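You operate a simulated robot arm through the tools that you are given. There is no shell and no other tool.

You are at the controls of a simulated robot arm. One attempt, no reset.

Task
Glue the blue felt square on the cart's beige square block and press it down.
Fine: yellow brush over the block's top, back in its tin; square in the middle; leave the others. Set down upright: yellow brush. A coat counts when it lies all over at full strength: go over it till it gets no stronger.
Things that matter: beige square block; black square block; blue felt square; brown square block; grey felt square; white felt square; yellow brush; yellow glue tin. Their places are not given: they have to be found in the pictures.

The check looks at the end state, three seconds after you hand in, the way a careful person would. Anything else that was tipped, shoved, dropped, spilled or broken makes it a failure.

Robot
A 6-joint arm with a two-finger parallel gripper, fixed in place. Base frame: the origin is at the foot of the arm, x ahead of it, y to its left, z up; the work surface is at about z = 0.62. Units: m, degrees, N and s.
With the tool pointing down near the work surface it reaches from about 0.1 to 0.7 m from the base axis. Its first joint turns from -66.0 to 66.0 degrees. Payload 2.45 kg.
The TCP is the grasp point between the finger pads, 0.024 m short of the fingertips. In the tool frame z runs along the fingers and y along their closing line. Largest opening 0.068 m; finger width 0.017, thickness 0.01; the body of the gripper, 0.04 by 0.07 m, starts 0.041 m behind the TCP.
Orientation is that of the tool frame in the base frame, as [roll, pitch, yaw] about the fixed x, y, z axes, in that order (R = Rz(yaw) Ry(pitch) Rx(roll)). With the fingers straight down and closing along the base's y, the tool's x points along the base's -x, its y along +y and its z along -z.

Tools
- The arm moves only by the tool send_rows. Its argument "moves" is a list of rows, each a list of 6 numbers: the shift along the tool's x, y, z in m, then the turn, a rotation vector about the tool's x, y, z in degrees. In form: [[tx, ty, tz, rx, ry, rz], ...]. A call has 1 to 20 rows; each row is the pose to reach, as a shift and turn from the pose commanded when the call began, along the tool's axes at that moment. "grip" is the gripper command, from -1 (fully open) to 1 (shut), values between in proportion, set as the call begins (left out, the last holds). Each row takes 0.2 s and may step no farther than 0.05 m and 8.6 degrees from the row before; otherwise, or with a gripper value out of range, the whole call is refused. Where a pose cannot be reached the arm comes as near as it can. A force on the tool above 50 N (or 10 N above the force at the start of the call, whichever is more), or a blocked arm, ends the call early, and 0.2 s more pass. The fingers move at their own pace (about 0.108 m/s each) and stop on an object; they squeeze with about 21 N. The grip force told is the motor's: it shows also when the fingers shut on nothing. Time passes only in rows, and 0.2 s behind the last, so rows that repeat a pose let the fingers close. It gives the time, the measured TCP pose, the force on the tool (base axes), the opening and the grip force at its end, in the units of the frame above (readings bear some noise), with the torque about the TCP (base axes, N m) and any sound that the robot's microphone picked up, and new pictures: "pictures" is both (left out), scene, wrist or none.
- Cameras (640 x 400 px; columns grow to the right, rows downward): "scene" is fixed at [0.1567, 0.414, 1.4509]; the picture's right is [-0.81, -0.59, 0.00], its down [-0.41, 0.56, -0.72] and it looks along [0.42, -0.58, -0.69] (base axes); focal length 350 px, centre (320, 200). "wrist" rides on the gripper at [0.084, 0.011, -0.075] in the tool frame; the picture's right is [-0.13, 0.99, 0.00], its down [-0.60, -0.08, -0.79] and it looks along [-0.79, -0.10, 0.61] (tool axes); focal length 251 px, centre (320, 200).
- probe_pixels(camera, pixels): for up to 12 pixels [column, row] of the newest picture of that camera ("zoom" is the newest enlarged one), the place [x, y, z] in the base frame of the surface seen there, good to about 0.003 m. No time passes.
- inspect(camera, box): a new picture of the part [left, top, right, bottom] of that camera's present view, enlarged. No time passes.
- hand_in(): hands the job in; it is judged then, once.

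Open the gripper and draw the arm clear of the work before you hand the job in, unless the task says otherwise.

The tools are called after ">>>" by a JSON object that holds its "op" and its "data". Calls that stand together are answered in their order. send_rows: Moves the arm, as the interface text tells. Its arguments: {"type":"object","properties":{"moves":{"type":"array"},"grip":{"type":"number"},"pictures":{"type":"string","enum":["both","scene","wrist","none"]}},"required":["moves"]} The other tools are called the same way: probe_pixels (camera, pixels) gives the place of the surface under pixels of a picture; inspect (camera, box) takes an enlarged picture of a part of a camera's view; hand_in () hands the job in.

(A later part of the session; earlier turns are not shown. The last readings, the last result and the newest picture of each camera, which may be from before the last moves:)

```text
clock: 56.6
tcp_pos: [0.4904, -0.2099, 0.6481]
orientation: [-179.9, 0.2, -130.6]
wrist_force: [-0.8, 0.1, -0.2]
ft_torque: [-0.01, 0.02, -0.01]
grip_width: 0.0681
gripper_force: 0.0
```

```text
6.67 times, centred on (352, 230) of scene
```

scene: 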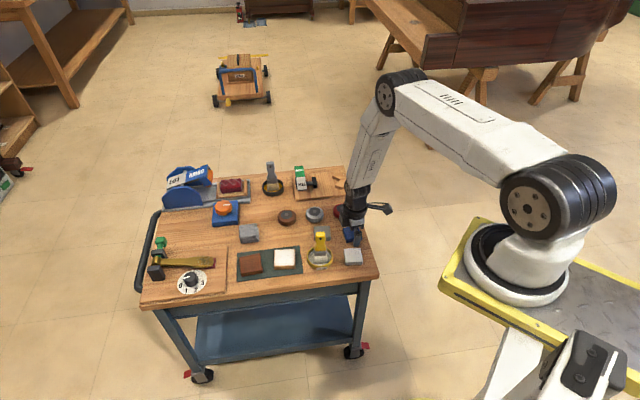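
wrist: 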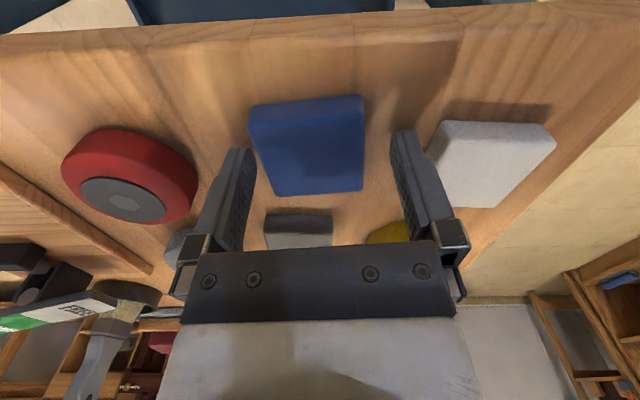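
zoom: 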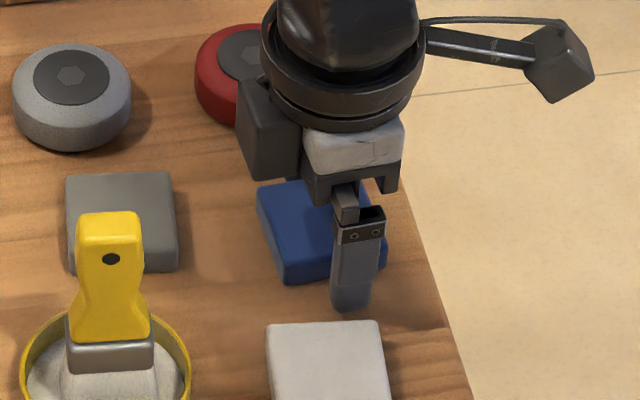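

The near finger appears somewhat right of the felt's face centre. I probe the finger's edges and felt face in this zoom to compare along the side direction.

>>> {"op": "probe_pixels", "data": {"camera": "zoom", "pixels": [[335, 295], [352, 295], [368, 295], [338, 260], [372, 260], [287, 265], [290, 275], [383, 255], [383, 262], [262, 195]]}}

>>> {"op": "probe_pixels", "data": {"camera": "wrist", "pixels": [[252, 125], [362, 112], [361, 188], [276, 192], [232, 155], [402, 140], [306, 150]]}}

```text
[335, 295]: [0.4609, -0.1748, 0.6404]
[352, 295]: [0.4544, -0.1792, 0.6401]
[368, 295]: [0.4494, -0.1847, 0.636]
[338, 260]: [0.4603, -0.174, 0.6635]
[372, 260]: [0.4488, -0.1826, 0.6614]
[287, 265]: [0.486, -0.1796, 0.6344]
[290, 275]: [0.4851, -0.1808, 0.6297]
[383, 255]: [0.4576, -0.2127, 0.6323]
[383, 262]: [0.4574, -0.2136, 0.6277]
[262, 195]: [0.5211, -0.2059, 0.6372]
```

```text
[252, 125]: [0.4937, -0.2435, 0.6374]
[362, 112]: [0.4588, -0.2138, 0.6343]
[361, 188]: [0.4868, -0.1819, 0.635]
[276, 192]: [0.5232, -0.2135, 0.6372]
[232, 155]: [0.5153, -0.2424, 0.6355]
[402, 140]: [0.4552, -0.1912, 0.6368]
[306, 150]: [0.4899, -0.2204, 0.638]
```

Finger centre and felt centre agree within ~1 mm along the side direction. I close on the felt.

>>> {"op": "send_rows", "data": {"moves": [[0, 0, 0.001, 0, 0, 0], [0, 0, 0.001, 0, 0, 0], [0, 0, 0.001, 0, 0, 0], [0, 0, 0.001, 0, 0, 0]], "grip": 1}}

>>> {"op": "inspect", "data": {"camera": "scene", "box": [312, 200, 392, 260]}}

```text
clock: 57.6
tcp_pos: [0.4904, -0.2113, 0.649]
orientation: [-179.7, 0.2, -130.6]
wrist_force: [-1.5, 1.3, 15.8]
ft_torque: [0.09, 0.08, 0.03]
grip_width: 0.0487
gripper_force: 21.1
```

scene: 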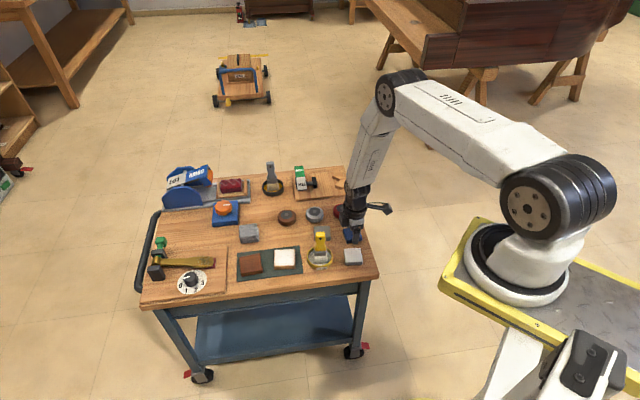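
wrist: 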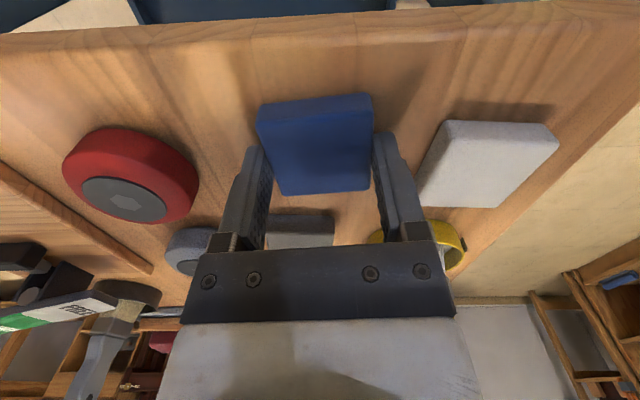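

```text
6.67 times, centred on (352, 230) of scene
```

zoom: 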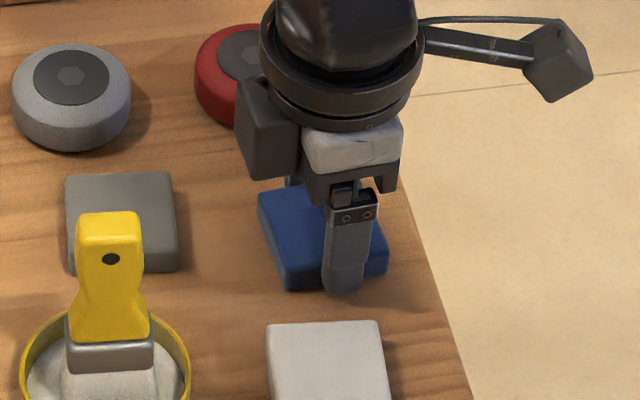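

Grip holds at 0.0487 m, and the felt spans between the pads; the upward force likely comes from the felt being pushed on the table. I lift 0.03 m and check it is held level.

>>> {"op": "send_rows", "data": {"moves": [[0, 0, -0.003, 0, 0, 0], [0, 0, -0.012, 0, 0, 0], [0, 0, -0.03, 0, 0, 0], [0, 0, -0.03, 0, 0, 0]]}}

>>> {"op": "inspect", "data": {"camera": "scene", "box": [312, 190, 392, 250]}}

>>> {"op": "inspect", "data": {"camera": "wrist", "box": [220, 60, 420, 240]}}

```text
clock: 58.6
tcp_pos: [0.4904, -0.2092, 0.6777]
orientation: [-179.9, 0.1, -130.5]
wrist_force: [-0.7, -0.7, -0.3]
ft_torque: [0.0, -0.02, -0.03]
grip_width: 0.0486
gripper_force: 20.2
```

scene: 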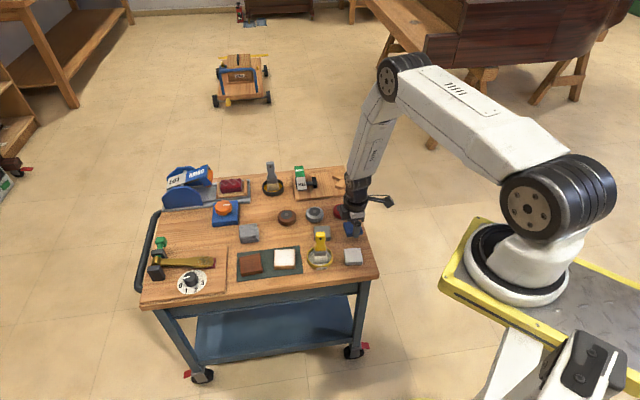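
wrist: 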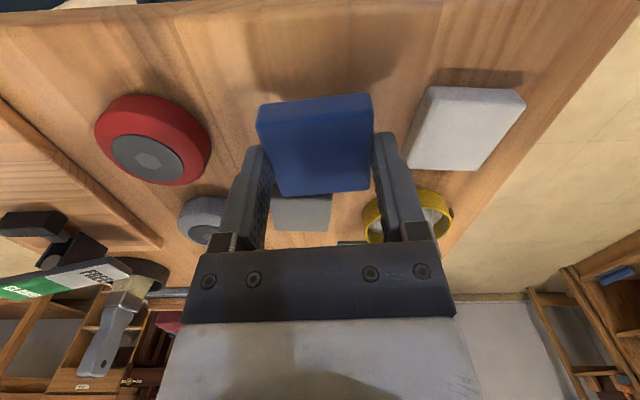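

```text
6.67 times, centred on (352, 220) of scene
```

zoom: 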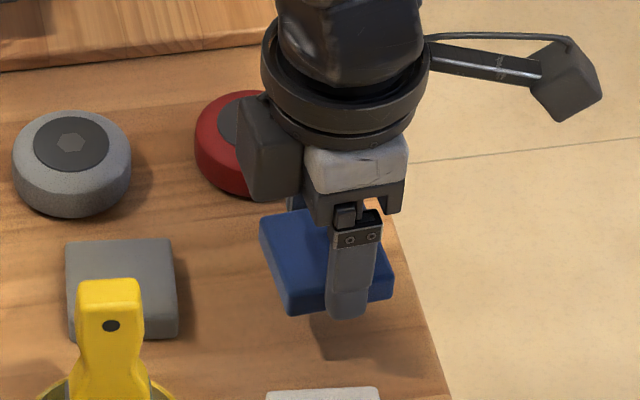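

```text
2.22 times, centred on (320, 150) of wrist
```

zoom: 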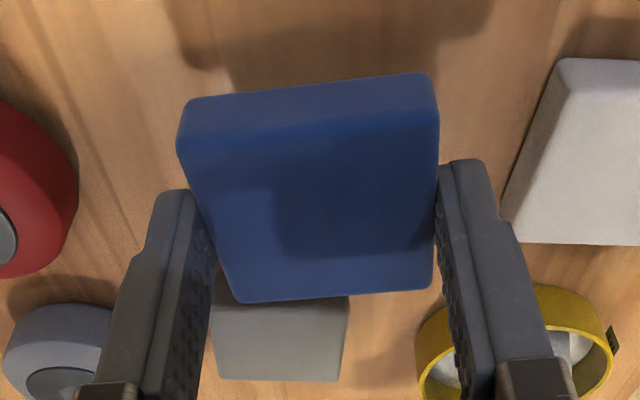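

The felt is held, hanging level by eye. I probe its corners to get its tilt and its centre relative to the TCP.

>>> {"op": "probe_pixels", "data": {"camera": "zoom", "pixels": [[184, 140], [432, 110], [432, 285], [238, 298], [310, 200], [310, 125], [330, 292], [220, 260], [425, 240], [200, 115], [425, 85]]}}

>>> {"op": "probe_pixels", "data": {"camera": "scene", "pixels": [[345, 229], [348, 234], [345, 225], [363, 231], [361, 226], [357, 220], [353, 226]]}}

```text
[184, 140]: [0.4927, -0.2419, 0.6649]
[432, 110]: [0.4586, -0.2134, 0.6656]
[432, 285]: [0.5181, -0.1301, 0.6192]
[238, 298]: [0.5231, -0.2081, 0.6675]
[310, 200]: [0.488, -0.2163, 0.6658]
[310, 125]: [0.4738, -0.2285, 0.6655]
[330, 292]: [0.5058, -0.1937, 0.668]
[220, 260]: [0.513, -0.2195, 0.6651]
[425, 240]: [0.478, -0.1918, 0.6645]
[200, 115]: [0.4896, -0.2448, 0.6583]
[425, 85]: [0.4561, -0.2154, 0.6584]
```

```text
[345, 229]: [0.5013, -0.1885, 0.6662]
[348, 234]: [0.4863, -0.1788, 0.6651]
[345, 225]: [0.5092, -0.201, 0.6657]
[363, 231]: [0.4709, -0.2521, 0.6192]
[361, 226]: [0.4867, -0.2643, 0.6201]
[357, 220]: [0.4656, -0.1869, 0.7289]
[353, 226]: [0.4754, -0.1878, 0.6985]
```

The felt hangs level, centred on the TCP; its bottom is ~0.030 m below the TCP. I raise to z≈0.82 (well above the brush top at 0.74) and carry it over the block, turning 9° to match the block's edges.

>>> {"op": "send_rows", "data": {"moves": [[0, 0, -0.036, 0, 0, 0], [0, 0, -0.072, 0, 0, 0], [0, 0, -0.108, 0, 0, 0], [0, 0, -0.143, 0, 0, 0], [-0.0306, 0.0067, -0.143, 0, 0, 1.3], [-0.0613, 0.0135, -0.143, 0, 0, 2.6], [-0.0919, 0.0202, -0.143, 0, 0, 3.9], [-0.1226, 0.0269, -0.143, 0, 0, 5.2], [-0.1532, 0.0336, -0.143, 0, 0, 6.6], [-0.1838, 0.0404, -0.143, 0, 0, 7.9], [-0.2145, 0.0471, -0.143, 0, 0, 9.2], [-0.2145, 0.0471, -0.143, 0, 0, 9.2], [-0.2145, 0.0471, -0.11, 0, 0, 9.2], [-0.2145, 0.0471, -0.075, 0, 0, 9.2], [-0.2145, 0.0471, -0.045, 0, 0, 9.2], [-0.2145, 0.0471, -0.045, 0, 0, 9.2]]}}

>>> {"op": "inspect", "data": {"camera": "scene", "box": [250, 215, 322, 275]}}

>>> {"op": "inspect", "data": {"camera": "wrist", "box": [220, 40, 420, 220]}}

```text
clock: 62.0
tcp_pos: [0.5932, -0.018, 0.7254]
orientation: [-179.9, 0.1, -139.8]
wrist_force: [0.2, -0.1, 0.2]
ft_torque: [0.02, 0.02, 0.01]
grip_width: 0.0484
gripper_force: 21.0
```

scene: 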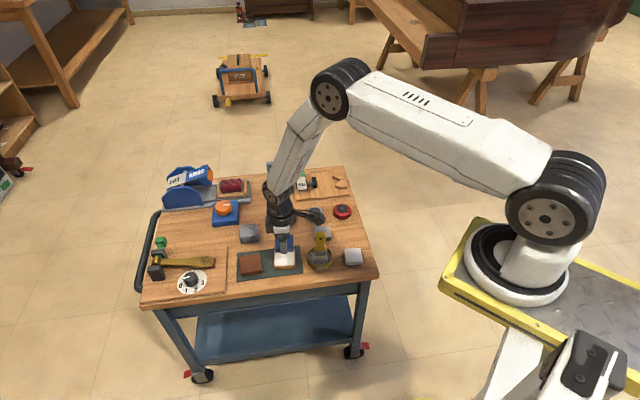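
wrist: 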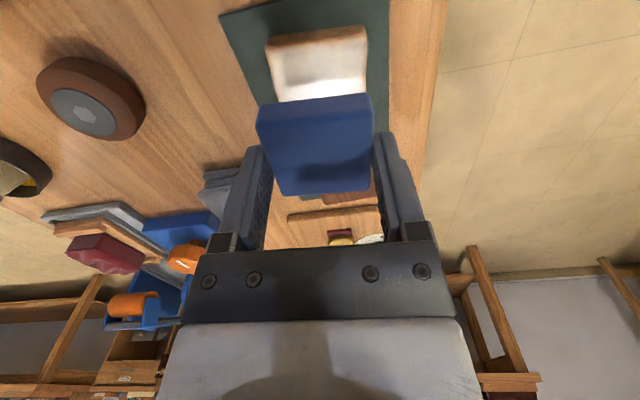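

```text
6.67 times, centred on (286, 245) of scene
```

zoom: 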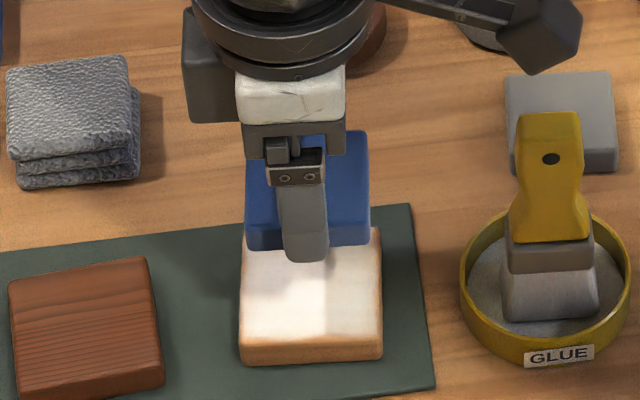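

```text
2.22 times, centred on (320, 130) of wrist
```

zoom: 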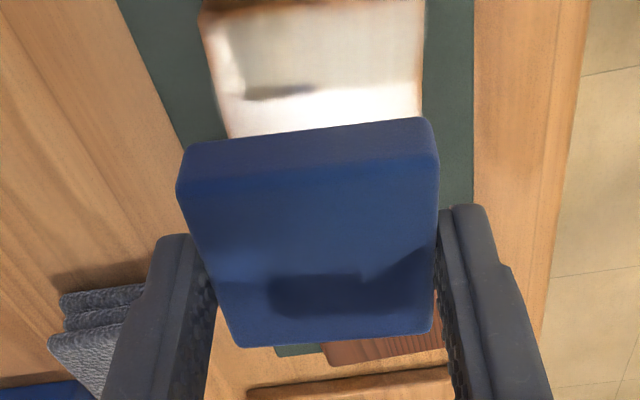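

I take a tighter scene zoom to compare block and felt positions in the same picture.

>>> {"op": "inspect", "data": {"camera": "scene", "box": [264, 228, 308, 274]}}

```text
8.70 times, centred on (286, 251) of scene
```

zoom: 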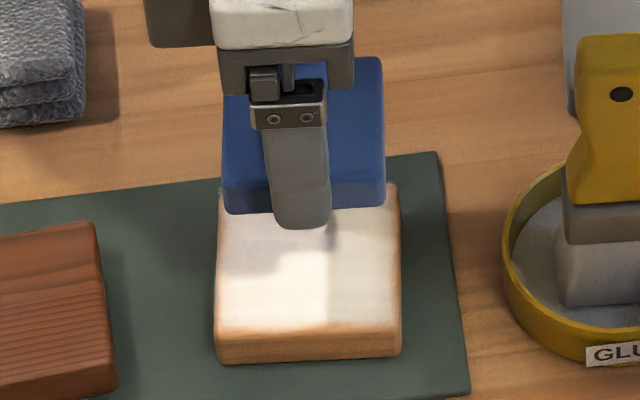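

>>> {"op": "probe_pixels", "data": {"camera": "zoom", "pixels": [[220, 328], [399, 322], [310, 330], [220, 230], [397, 195], [218, 290], [398, 260], [228, 205], [382, 200], [380, 65], [228, 180], [382, 175]]}}

```text
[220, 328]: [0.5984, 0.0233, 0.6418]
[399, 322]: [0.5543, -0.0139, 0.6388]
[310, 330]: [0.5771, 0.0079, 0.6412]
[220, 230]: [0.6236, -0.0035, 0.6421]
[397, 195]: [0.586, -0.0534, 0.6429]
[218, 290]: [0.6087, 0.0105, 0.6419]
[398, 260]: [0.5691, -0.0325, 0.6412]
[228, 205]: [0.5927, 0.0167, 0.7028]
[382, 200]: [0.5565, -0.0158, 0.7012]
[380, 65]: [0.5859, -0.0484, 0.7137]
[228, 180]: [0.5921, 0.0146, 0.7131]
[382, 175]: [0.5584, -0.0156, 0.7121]
```

Comparing, the felt sits about 3 mm to the right (−U) of the block's centre; V is matched. I shift 3 mm and lower to ~6 mm above the block for a closer check.

>>> {"op": "send_rows", "data": {"moves": [[-0.003, 0, 0.015, 0, 0, 0], [-0.003, 0, 0.03, 0, 0, 0], [-0.003, 0, 0.046, 0, 0, 0], [-0.003, 0, 0.046, 0, 0, 0]]}}

>>> {"op": "inspect", "data": {"camera": "scene", "box": [264, 228, 308, 274]}}

>>> {"op": "inspect", "data": {"camera": "wrist", "box": [220, 40, 420, 220]}}

```text
clock: 63.0
tcp_pos: [0.5956, -0.0145, 0.6781]
orientation: [-179.9, 0.0, -139.6]
wrist_force: [0.2, -0.1, -0.3]
ft_torque: [-0.01, 0.01, -0.01]
grip_width: 0.0486
gripper_force: 20.9
```

scene: 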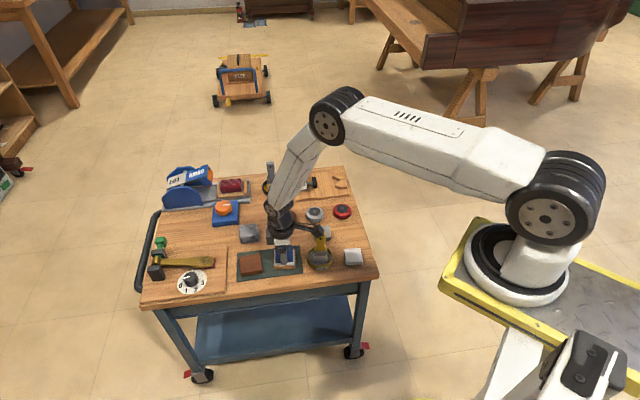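
wrist: 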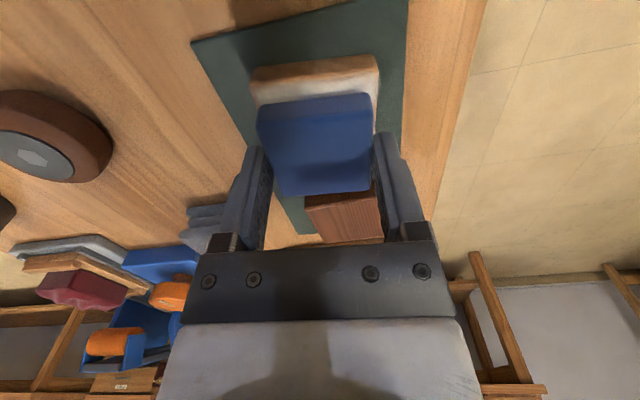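

```text
8.70 times, centred on (286, 251) of scene
```

zoom: 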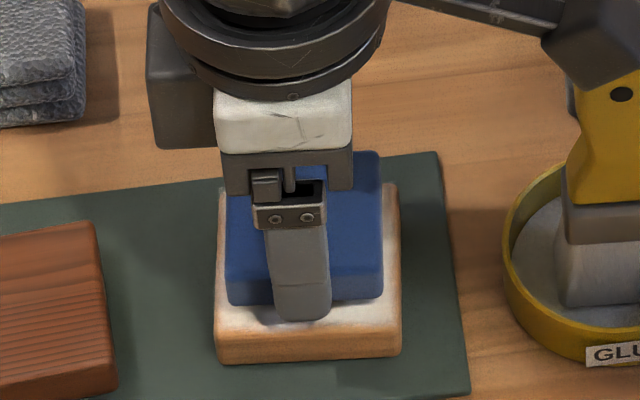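

```text
2.22 times, centred on (320, 130) of wrist
```

zoom: 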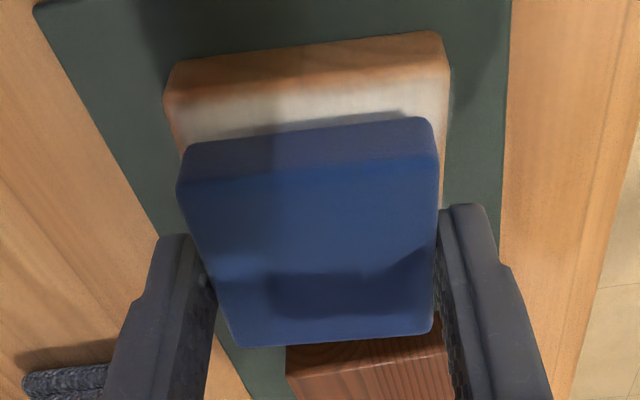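

Important: the wrist camera rides at about (0.524,-0.060, z≈0.753), right beside the brush top (z 0.74), so lowering further in this orientation could knock the brush. I lift straight up and turn the tool 90° so the camera swings to the far, free side (the felt is square, so it fits either way).

>>> {"op": "send_rows", "data": {"moves": [[0, 0, -0.03, 0, 0, 0], [0, 0, -0.065, 0, 0, 0], [0, 0, -0.1, 0, 0, 0], [0, 0, -0.1, 0, 0, -8.2], [0, 0, -0.1, 0, 0, -16.4], [0, 0, -0.1, 0, 0, -24.6], [0, 0, -0.1, 0, 0, -32.8], [0, 0, -0.1, 0, 0, -41], [0, 0, -0.1, 0, 0, -49.2], [0, 0, -0.1, 0, 0, -57.4], [0, 0, -0.1, 0, 0, -65.6], [0, 0, -0.1, 0, 0, -73.8], [0, 0, -0.1, 0, 0, -82], [0, 0, -0.1, 0, 0, -90], [0, 0, -0.1, 0, 0, -90]]}}

>>> {"op": "inspect", "data": {"camera": "scene", "box": [250, 200, 350, 275]}}

```text
clock: 66.2
tcp_pos: [0.5957, -0.0155, 0.7766]
orientation: [-179.9, -0.1, -49.6]
wrist_force: [-0.3, -0.8, -0.1]
ft_torque: [-0.01, 0.02, 0.01]
grip_width: 0.0486
gripper_force: 21.1
```

scene: 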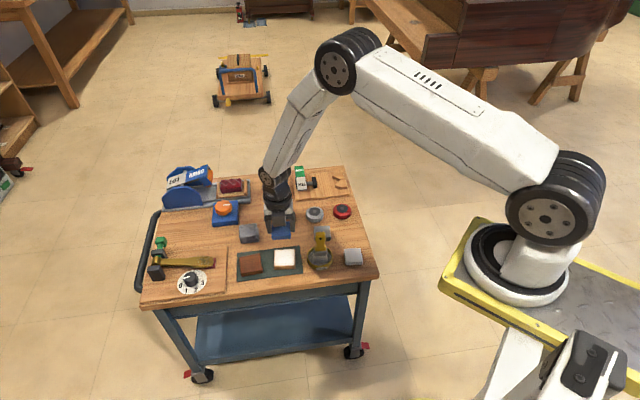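
wrist: 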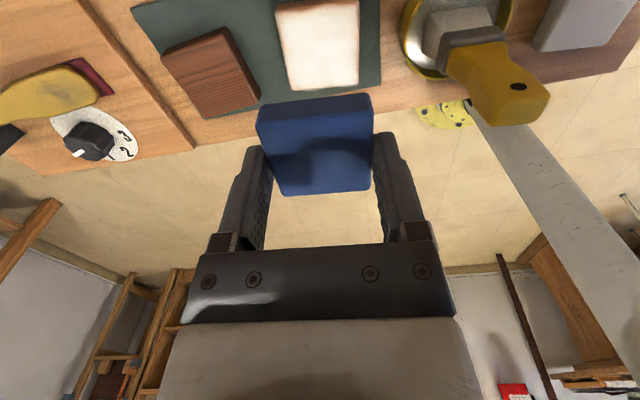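

```text
5.33 times, centred on (300, 238) of scene
```

zoom: 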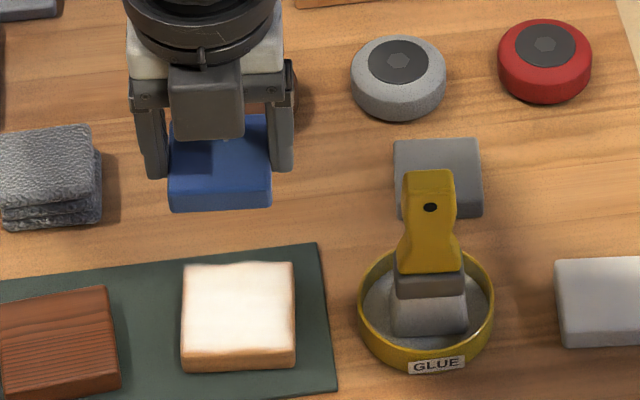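

Turned fully; the brush is undisturbed and the camera is on the far side. I lower to ~0.69 and compare the felt and block again.

>>> {"op": "send_rows", "data": {"moves": [[0, 0, 0.03, 0, 0, 0], [0, 0, 0.06, 0, 0, 0], [0, 0, 0.086, 0, 0, 0], [0, 0, 0.086, 0, 0, 0]]}}

>>> {"op": "inspect", "data": {"camera": "wrist", "box": [220, 0, 420, 220]}}

>>> {"op": "inspect", "data": {"camera": "scene", "box": [264, 228, 308, 274]}}

```text
clock: 67.2
tcp_pos: [0.5977, -0.0144, 0.6919]
orientation: [-179.9, -0.1, -49.7]
wrist_force: [0.4, 0.6, 0.0]
ft_torque: [0.02, 0.04, 0.01]
grip_width: 0.0487
gripper_force: 21.0
```

scene: 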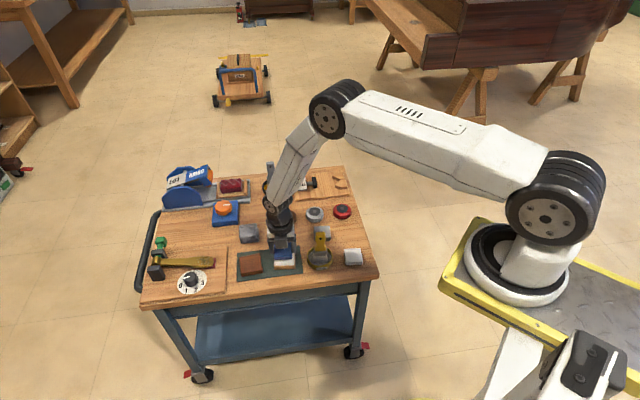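
wrist: 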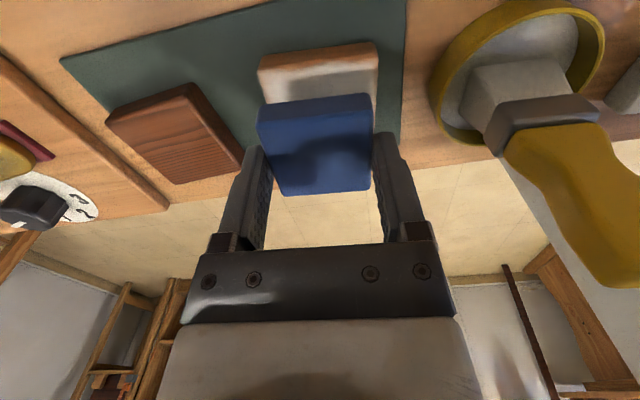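

```text
1.82 times, centred on (320, 110) of wrist
```

zoom: 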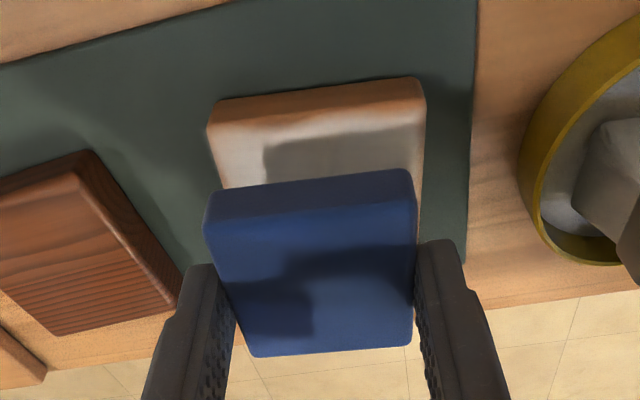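

```text
8.70 times, centred on (286, 251) of scene
```

zoom: 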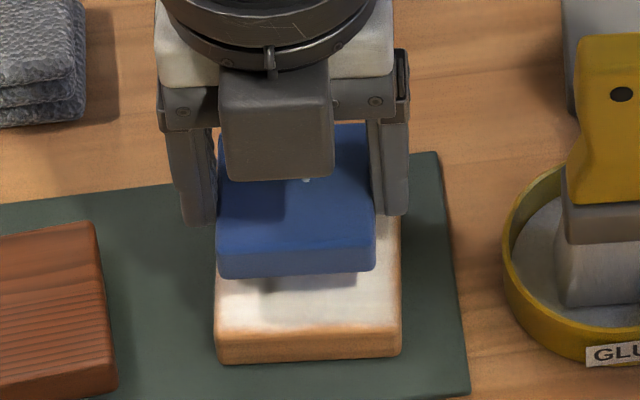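

The felt now looks ~2–3 mm left (+U) of the block's centre. I probe felt and block edges in this zoom.

>>> {"op": "probe_pixels", "data": {"camera": "zoom", "pixels": [[220, 250], [373, 244], [221, 272], [371, 267], [296, 250], [220, 325], [397, 322], [218, 300], [398, 260], [310, 328], [222, 150], [368, 140]]}}

```text
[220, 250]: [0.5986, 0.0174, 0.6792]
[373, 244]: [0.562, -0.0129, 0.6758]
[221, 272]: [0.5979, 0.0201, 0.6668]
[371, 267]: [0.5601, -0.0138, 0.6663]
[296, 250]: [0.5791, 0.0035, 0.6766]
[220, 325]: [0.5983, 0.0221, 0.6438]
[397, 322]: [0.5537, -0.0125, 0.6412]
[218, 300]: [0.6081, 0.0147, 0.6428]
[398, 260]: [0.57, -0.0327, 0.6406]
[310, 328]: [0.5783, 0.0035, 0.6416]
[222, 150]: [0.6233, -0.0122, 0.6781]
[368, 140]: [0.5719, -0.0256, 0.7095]
```

Measured offsets: felt is ~1.5 mm toward +U and ~1.5 mm short toward the front. I correct both and lower to ~4 mm above the block.

>>> {"op": "send_rows", "data": {"moves": [[-0.0015, 0.0015, 0.008, 0, 0, 0], [-0.0015, 0.0015, 0.0155, 0, 0, 0], [-0.0015, 0.0015, 0.0155, 0, 0, 0]]}}

>>> {"op": "inspect", "data": {"camera": "scene", "box": [268, 234, 302, 270]}}

>>> {"op": "inspect", "data": {"camera": "wrist", "box": [220, 30, 420, 220]}}

```text
clock: 68.0
tcp_pos: [0.5949, -0.0138, 0.6757]
orientation: [-179.9, -0.1, -49.7]
wrist_force: [0.0, -0.5, -0.2]
ft_torque: [-0.01, 0.0, 0.04]
grip_width: 0.0486
gripper_force: 20.6
```

scene: 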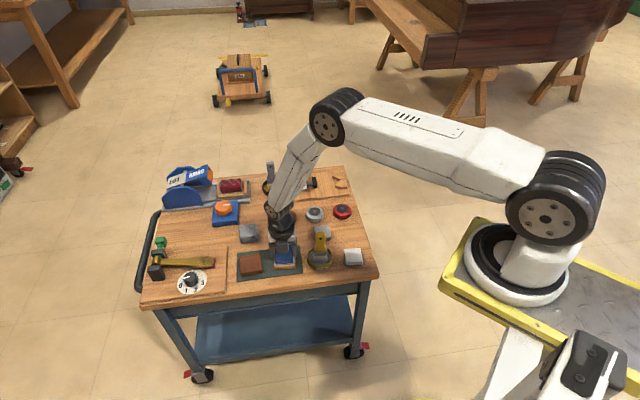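
wrist: 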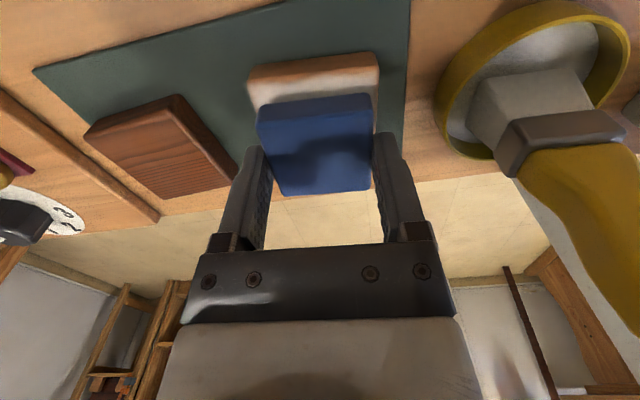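

```text
11.11 times, centred on (285, 252) of scene
```

zoom: 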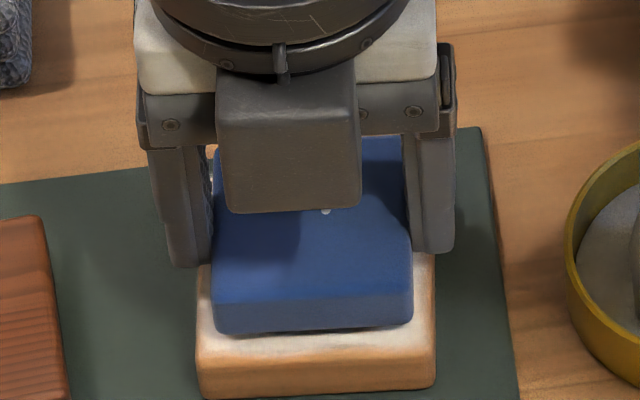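

```text
2.11 times, centred on (320, 125) of wrist
```

zoom: 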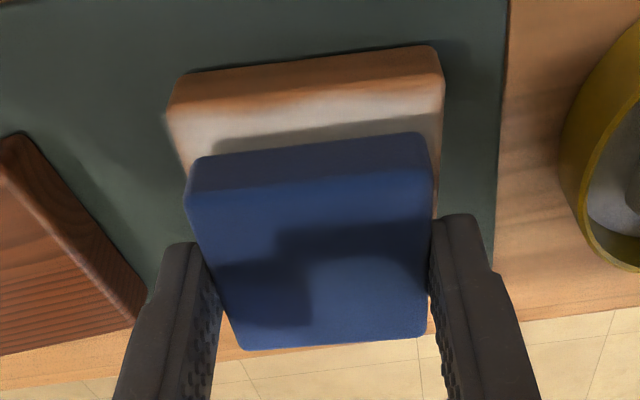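

Close view: felt spans cols 213–412 over the block's 197–435, front margin ~5 mm; only ~0.7 mm off to the left. I nudge that and lower 3 mm toward contact.

>>> {"op": "send_rows", "data": {"moves": [[-0.0004, 0.0007, 0.001, 0, 0, 0], [-0.0004, 0.0007, 0.002, 0, 0, 0], [-0.0004, 0.0007, 0.003, 0, 0, 0], [-0.0004, 0.0007, 0.003, 0, 0, 0]]}}

>>> {"op": "inspect", "data": {"camera": "scene", "box": [268, 234, 302, 270]}}

```text
clock: 69.0
tcp_pos: [0.5933, -0.0151, 0.6722]
orientation: [-179.9, -0.2, -49.8]
wrist_force: [0.3, -0.6, -0.4]
ft_torque: [0.02, 0.02, -0.03]
grip_width: 0.0487
gripper_force: 21.1
```

scene: 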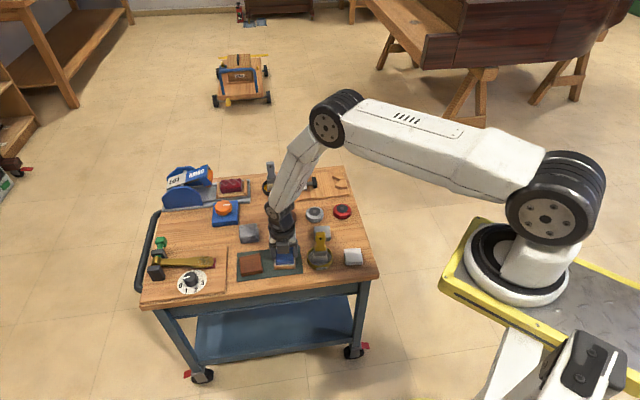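
wrist: 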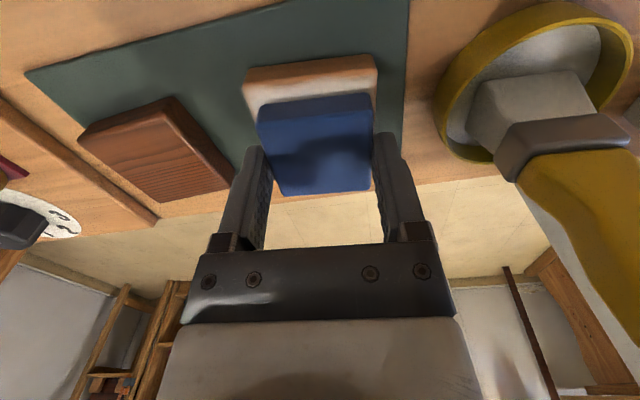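

```text
11.11 times, centred on (285, 252) of scene
```

zoom: 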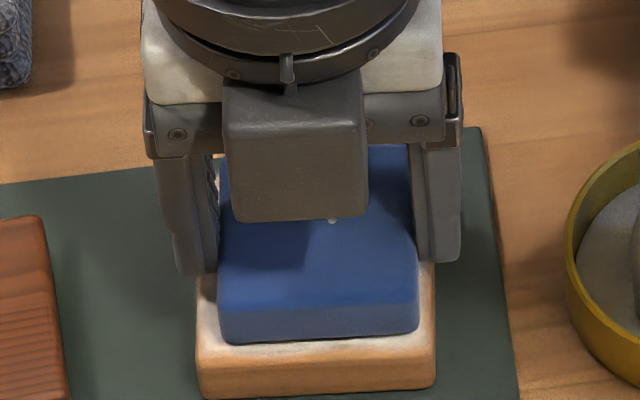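

Margins are now 22 px left and 17 px right (~0.6 mm off) with ~5 mm in front: well centred. I lower the last millimetre or so, reading force.

>>> {"op": "send_rows", "data": {"moves": [[0, -0.0005, 0.0006, 0, 0, 0], [0, -0.0005, 0.0012, 0, 0, 0], [0, -0.0005, 0.0012, 0, 0, 0]], "pictures": "scene"}}

>>> {"op": "inspect", "data": {"camera": "scene", "box": [268, 234, 302, 270]}}

```text
clock: 69.8
tcp_pos: [0.5949, -0.015, 0.6711]
orientation: [-179.9, -0.2, -49.8]
wrist_force: [0.3, -0.6, -0.3]
ft_torque: [-0.02, 0.01, 0.01]
grip_width: 0.0486
gripper_force: 21.0
```

scene: 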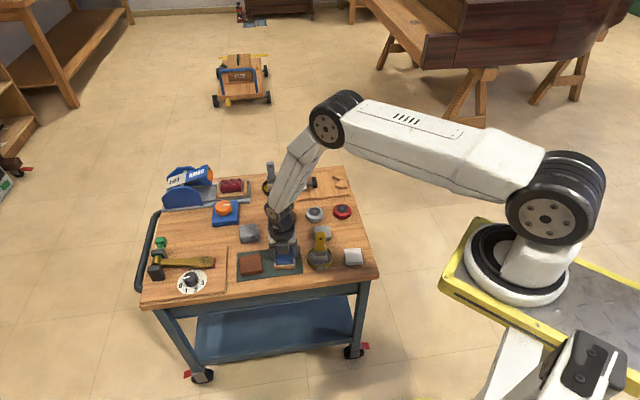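

```text
11.11 times, centred on (285, 252) of scene
```

zoom: 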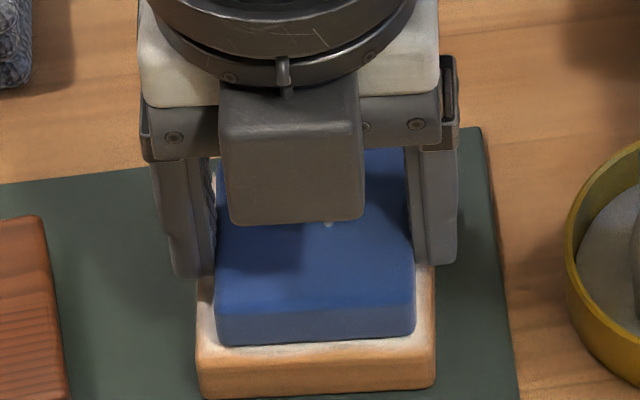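

Now centred within half a millimetre, with no contact force yet. Lowering another 1 mm.

>>> {"op": "send_rows", "data": {"moves": [[0, 0.0003, 0.0005, 0, 0, 0], [0, 0.0003, 0.001, 0, 0, 0], [0, 0.0003, 0.001, 0, 0, 0]], "pictures": "none"}}

```text
clock: 70.6
tcp_pos: [0.5932, -0.0167, 0.6709]
orientation: [-179.8, -0.1, -49.8]
wrist_force: [0.4, 0.1, 0.6]
ft_torque: [-0.01, 0.04, -0.03]
grip_width: 0.0487
gripper_force: 20.8
```

Still within noise; another 0.8 mm.

>>> {"op": "send_rows", "data": {"moves": [[0, 0, 0.0004, 0, 0, 0], [0, 0, 0.0008, 0, 0, 0], [0, 0, 0.0008, 0, 0, 0]], "pictures": "none"}}

```text
clock: 71.4
tcp_pos: [0.593, -0.0152, 0.6701]
orientation: [-179.9, -0.3, -49.8]
wrist_force: [-3.5, -0.7, 10.9]
ft_torque: [0.02, 0.18, 0.01]
grip_width: 0.0488
gripper_force: 20.8
```

Contact at ~11 N: the felt is seated on the glue. A last look at the centring before release.

>>> {"op": "send_rows", "data": {"moves": [[0, 0, -0.0003, 0, 0, 0]]}}

>>> {"op": "inspect", "data": {"camera": "scene", "box": [268, 234, 302, 270]}}

>>> {"op": "inspect", "data": {"camera": "wrist", "box": [220, 30, 420, 220]}}

```text
clock: 71.8
tcp_pos: [0.5932, -0.0144, 0.6714]
orientation: [-179.8, -0.2, -49.8]
wrist_force: [-0.3, 0.2, 8.1]
ft_torque: [0.03, 0.12, 0.01]
grip_width: 0.0485
gripper_force: 21.0
```

scene: 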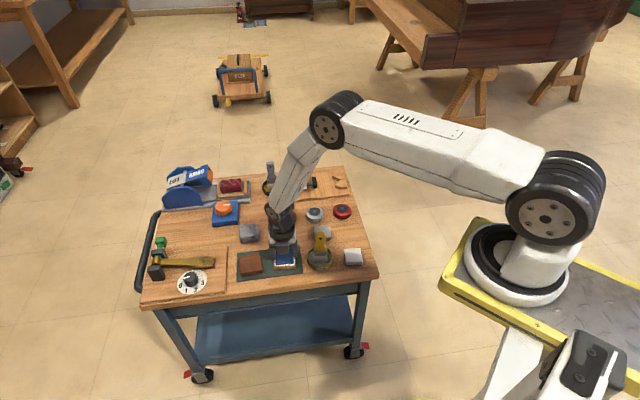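
wrist: 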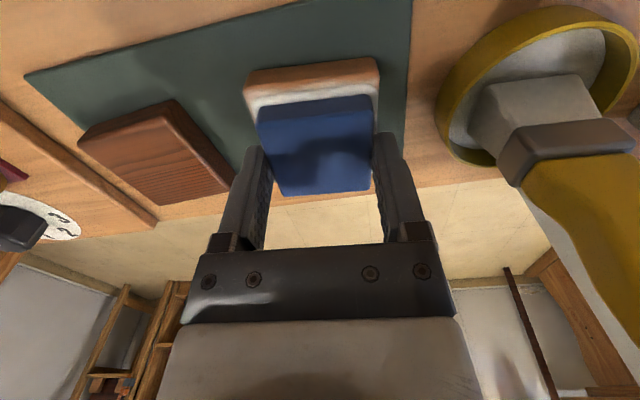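

```text
11.11 times, centred on (285, 252) of scene
```

zoom: 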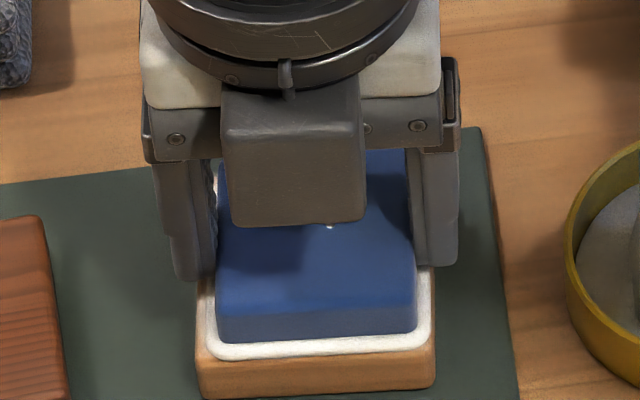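

```text
2.11 times, centred on (320, 125) of wrist
```

zoom: 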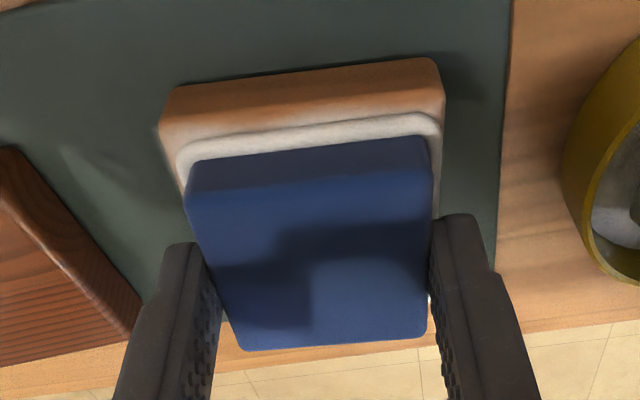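

A bead of squeezed glue appears evenly around the felt, so it has taken. I open the gripper and rise straight up.

>>> {"op": "send_rows", "data": {"moves": [[0, 0, 0, 0, 0, 0], [0, 0, 0, 0, 0, 0], [0, 0, 0, 0, 0, 0], [0, 0, -0.005, 0, 0, 0], [0, 0, -0.02, 0, 0, 0], [0, 0, -0.045, 0, 0, 0], [0, 0, -0.045, 0, 0, 0]], "grip": -1}}

>>> {"op": "inspect", "data": {"camera": "scene", "box": [262, 228, 308, 274]}}

>>> {"op": "inspect", "data": {"camera": "wrist", "box": [220, 0, 420, 160]}}

```text
clock: 73.4
tcp_pos: [0.5932, -0.0163, 0.7163]
orientation: [-180.0, -0.1, -49.8]
wrist_force: [0.1, 0.3, 0.2]
ft_torque: [0.02, -0.02, 0.0]
grip_width: 0.0679
gripper_force: 0.0
```

scene: 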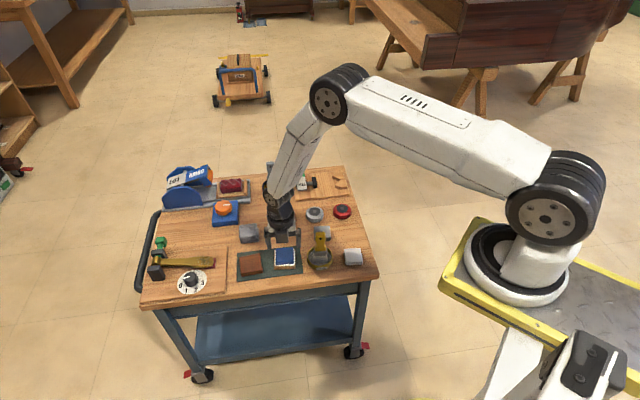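
wrist: 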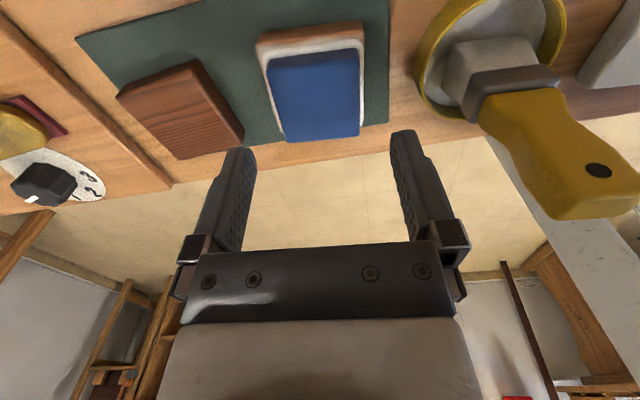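

```text
8.70 times, centred on (285, 251) of scene
```

zoom: 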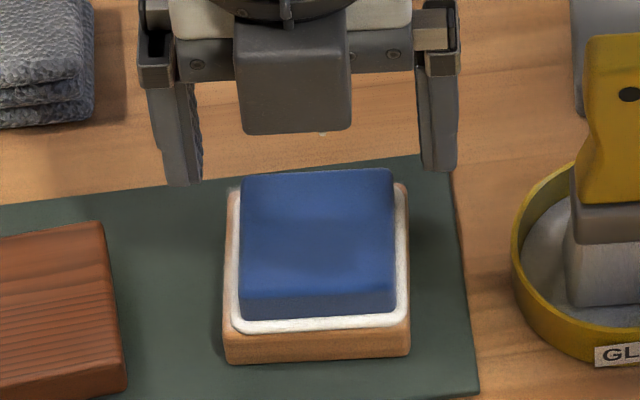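

```text
2.50 times, centred on (320, 80) of wrist
```

zoom: 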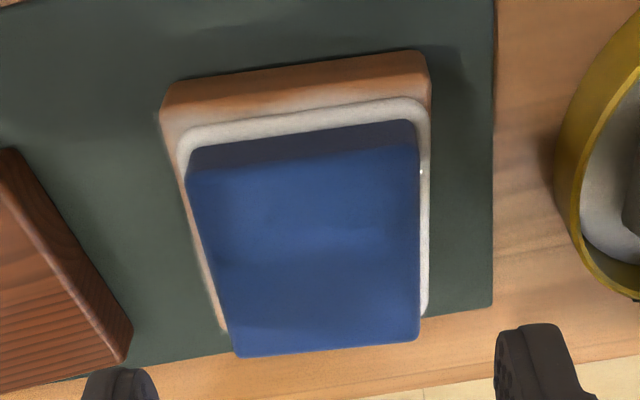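

The felt stays put with a bead of glue all round. I probe felt and block corners to verify the centring.

>>> {"op": "inspect", "data": {"camera": "scene", "box": [268, 234, 302, 270]}}

```text
11.11 times, centred on (285, 252) of scene
```

zoom: 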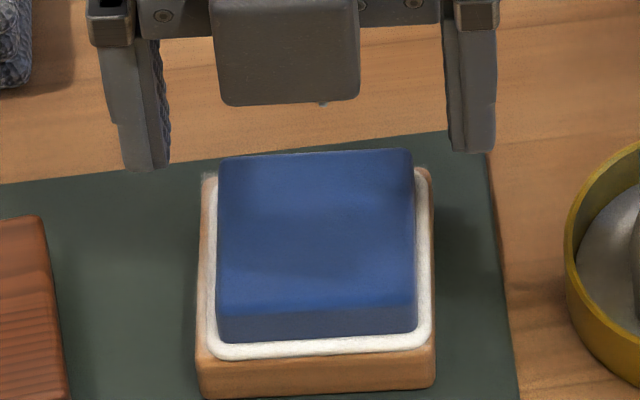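

Projected geometry puts the felt within ~1 mm of the block's centre in both directions and parallel. Now I shut the gripper above it and lower toward the felt's top (z≈0.6605) to press with the fingertips.

>>> {"op": "send_rows", "data": {"moves": [[0, 0, 0, 0, 0, 0], [0, 0, 0, 0, 0, 0], [0, 0, 0, 0, 0, 0], [0, 0, 0, 0, 0, 0], [0, 0, 0.012, 0, 0, 0], [0, 0, 0.024, 0, 0, 0], [0, 0, 0.029, 0, 0, 0], [0, 0, 0.029, 0, 0, 0]], "grip": 1}}

>>> {"op": "inspect", "data": {"camera": "scene", "box": [262, 228, 308, 274]}}

```text
clock: 75.2
tcp_pos: [0.5938, -0.0148, 0.6864]
orientation: [-179.8, -0.1, -49.7]
wrist_force: [0.2, -0.2, -0.3]
ft_torque: [0.0, 0.03, 0.01]
grip_width: 0.0
gripper_force: 20.6
```

scene: 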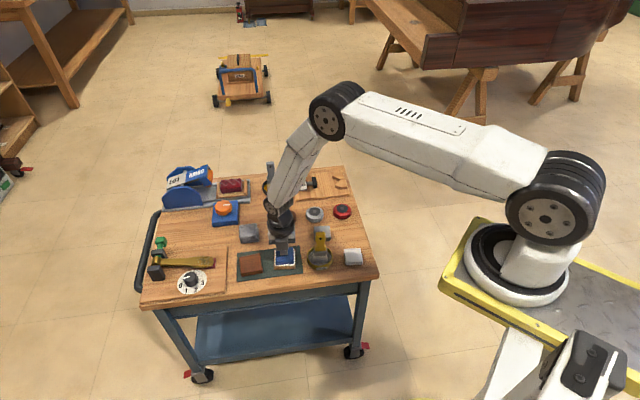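
wrist: 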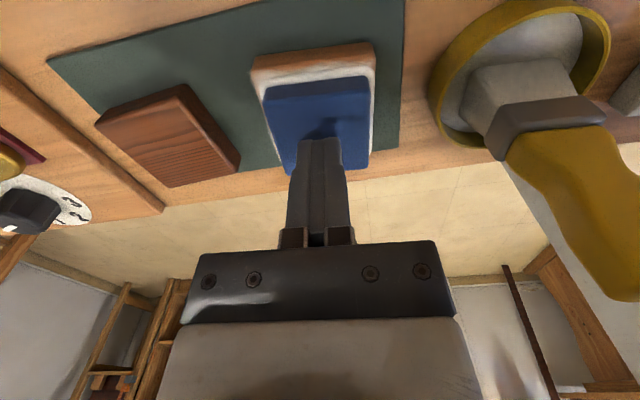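

```text
8.70 times, centred on (285, 251) of scene
```

zoom: 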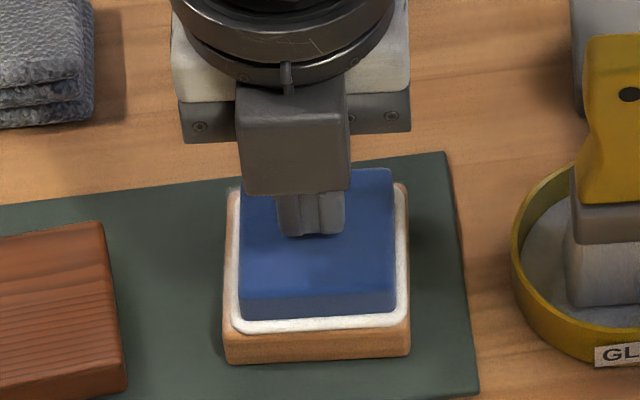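

The closed fingertips are over the felt's centre, about 2 mm above. I press down gradually.

>>> {"op": "send_rows", "data": {"moves": [[0, 0, 0.001, 0, 0, 0], [0, 0, 0.002, 0, 0, 0], [0, 0, 0.003, 0, 0, 0], [0, 0, 0.003, 0, 0, 0]], "pictures": "none"}}

```text
clock: 76.2
tcp_pos: [0.5923, -0.0158, 0.6836]
orientation: [-179.9, -0.2, -49.9]
wrist_force: [0.4, -0.1, 0.2]
ft_torque: [0.01, 0.02, -0.03]
grip_width: 0.0
gripper_force: 21.1
```

No contact yet; I go on 2 mm in small steps.

>>> {"op": "send_rows", "data": {"moves": [[0, 0, 0.0007, 0, 0, 0], [0, 0, 0.0014, 0, 0, 0], [0, 0, 0.002, 0, 0, 0], [0, 0, 0.002, 0, 0, 0]], "pictures": "none"}}

```text
clock: 77.2
tcp_pos: [0.5935, -0.0157, 0.682]
orientation: [-179.9, -0.1, -49.8]
wrist_force: [-3.1, -1.3, 11.6]
ft_torque: [-0.04, 0.12, 0.03]
grip_width: 0.0
gripper_force: 21.0
```

Contact at ~12 N; I increase by 1.5 mm to press firmly and hold about two seconds.

>>> {"op": "send_rows", "data": {"moves": [[0, 0, 0.0007, 0, 0, 0], [0, 0, 0.0014, 0, 0, 0], [0, 0, 0.0014, 0, 0, 0], [0, 0, 0.0014, 0, 0, 0], [0, 0, 0.0014, 0, 0, 0], [0, 0, 0.0014, 0, 0, 0], [0, 0, 0.0014, 0, 0, 0], [0, 0, 0.0014, 0, 0, 0], [0, 0, 0.0014, 0, 0, 0], [0, 0, 0.0014, 0, 0, 0]], "pictures": "none"}}

```text
clock: 79.4
tcp_pos: [0.595, -0.0156, 0.6822]
orientation: [-179.6, -0.3, -49.6]
wrist_force: [-6.5, -3.9, 37.0]
ft_torque: [-0.04, 0.18, 0.0]
grip_width: 0.0
gripper_force: 20.6
```

Pressed with 37 N for about two seconds. I release smoothly, rise straight up, and then view the work.

>>> {"op": "send_rows", "data": {"moves": [[0, 0, -0.001, 0, 0, 0], [0, 0, -0.002, 0, 0, 0], [0, 0, -0.004, 0, 0, 0], [0, 0, -0.015, 0, 0, 0], [0, 0, -0.04, 0, 0, 0], [0, 0, -0.08, 0, 0, 0], [0, 0, -0.12, 0, 0, 0], [0, 0, -0.16, 0, 0, 0], [0, 0, -0.2, 0, 0, 0], [0, 0, -0.2, 0, 0, 0]]}}

>>> {"op": "inspect", "data": {"camera": "scene", "box": [268, 234, 302, 270]}}

>>> {"op": "inspect", "data": {"camera": "scene", "box": [220, 190, 380, 290]}}

```text
clock: 81.6
tcp_pos: [0.5934, -0.017, 0.8807]
orientation: [-179.9, -0.1, -49.8]
wrist_force: [0.7, -0.4, -0.9]
ft_torque: [0.0, 0.04, 0.02]
grip_width: 0.0
gripper_force: 21.2
```

scene: 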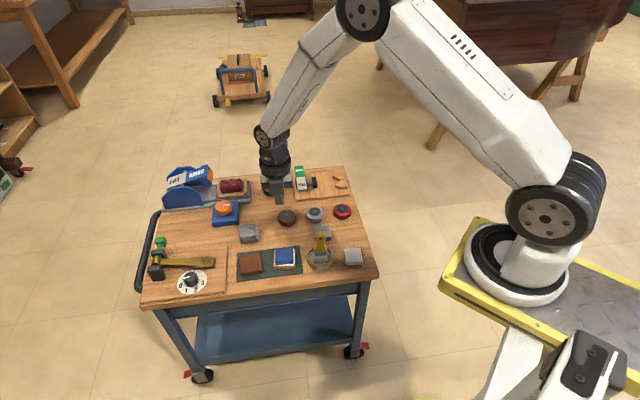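
wrist: 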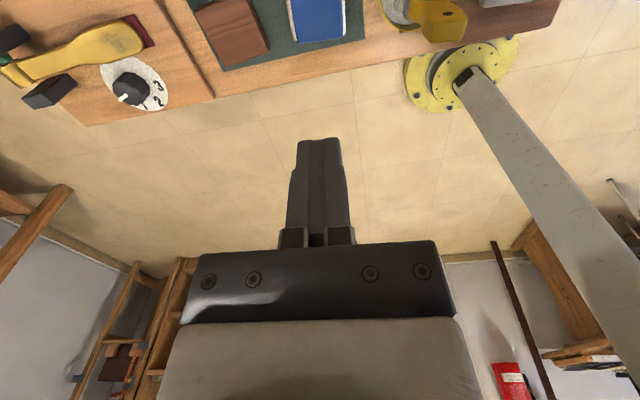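

```text
11.11 times, centred on (285, 252) of scene
```

zoom: 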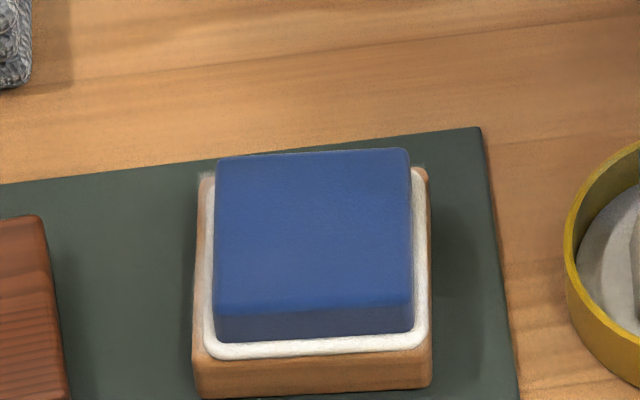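

```text
4.00 times, centred on (300, 240) of scene
```

zoom: 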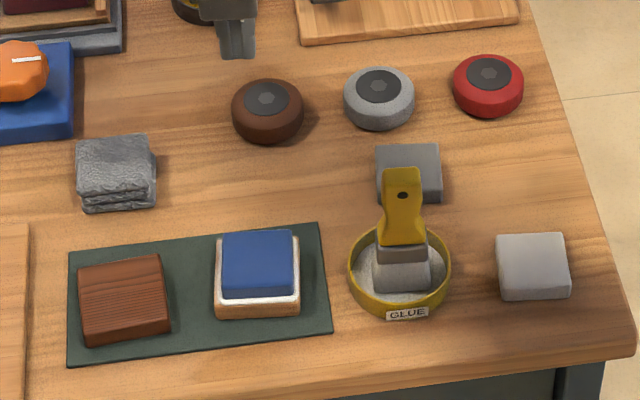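

Everything is in place: the felt is centred on the block, the brush is upright in its tin, and the neighbours are unmoved. I open the gripper and draw the arm back up and clear.

>>> {"op": "send_rows", "data": {"moves": [[0, 0, -0.03, 0, 0, 0], [-0.006, 0.028, -0.055, 0, 0, 0], [-0.013, 0.056, -0.075, 0, 0, 0], [-0.02, 0.085, -0.09, 0, 0, 0], [-0.026, 0.113, -0.09, 0, 0, 0], [-0.026, 0.113, -0.09, 0, 0, 0]], "grip": -1}}

>>> {"op": "inspect", "data": {"camera": "scene", "box": [220, 190, 380, 290]}}

```text
clock: 83.0
tcp_pos: [0.489, -0.0702, 0.9721]
orientation: [-180.0, -0.1, -49.7]
wrist_force: [0.4, -0.3, 0.1]
ft_torque: [-0.02, -0.02, 0.01]
grip_width: 0.0677
gripper_force: 0.0
```

scene: 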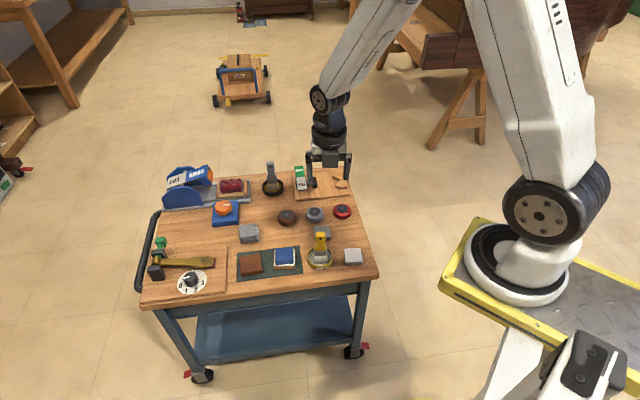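
wrist: 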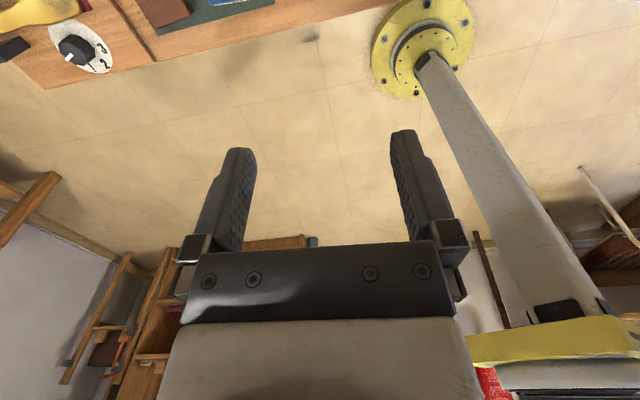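

```text
4.00 times, centred on (300, 240) of scene
```

zoom: 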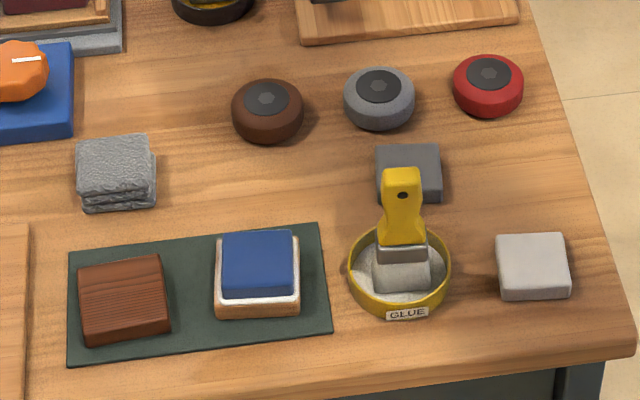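

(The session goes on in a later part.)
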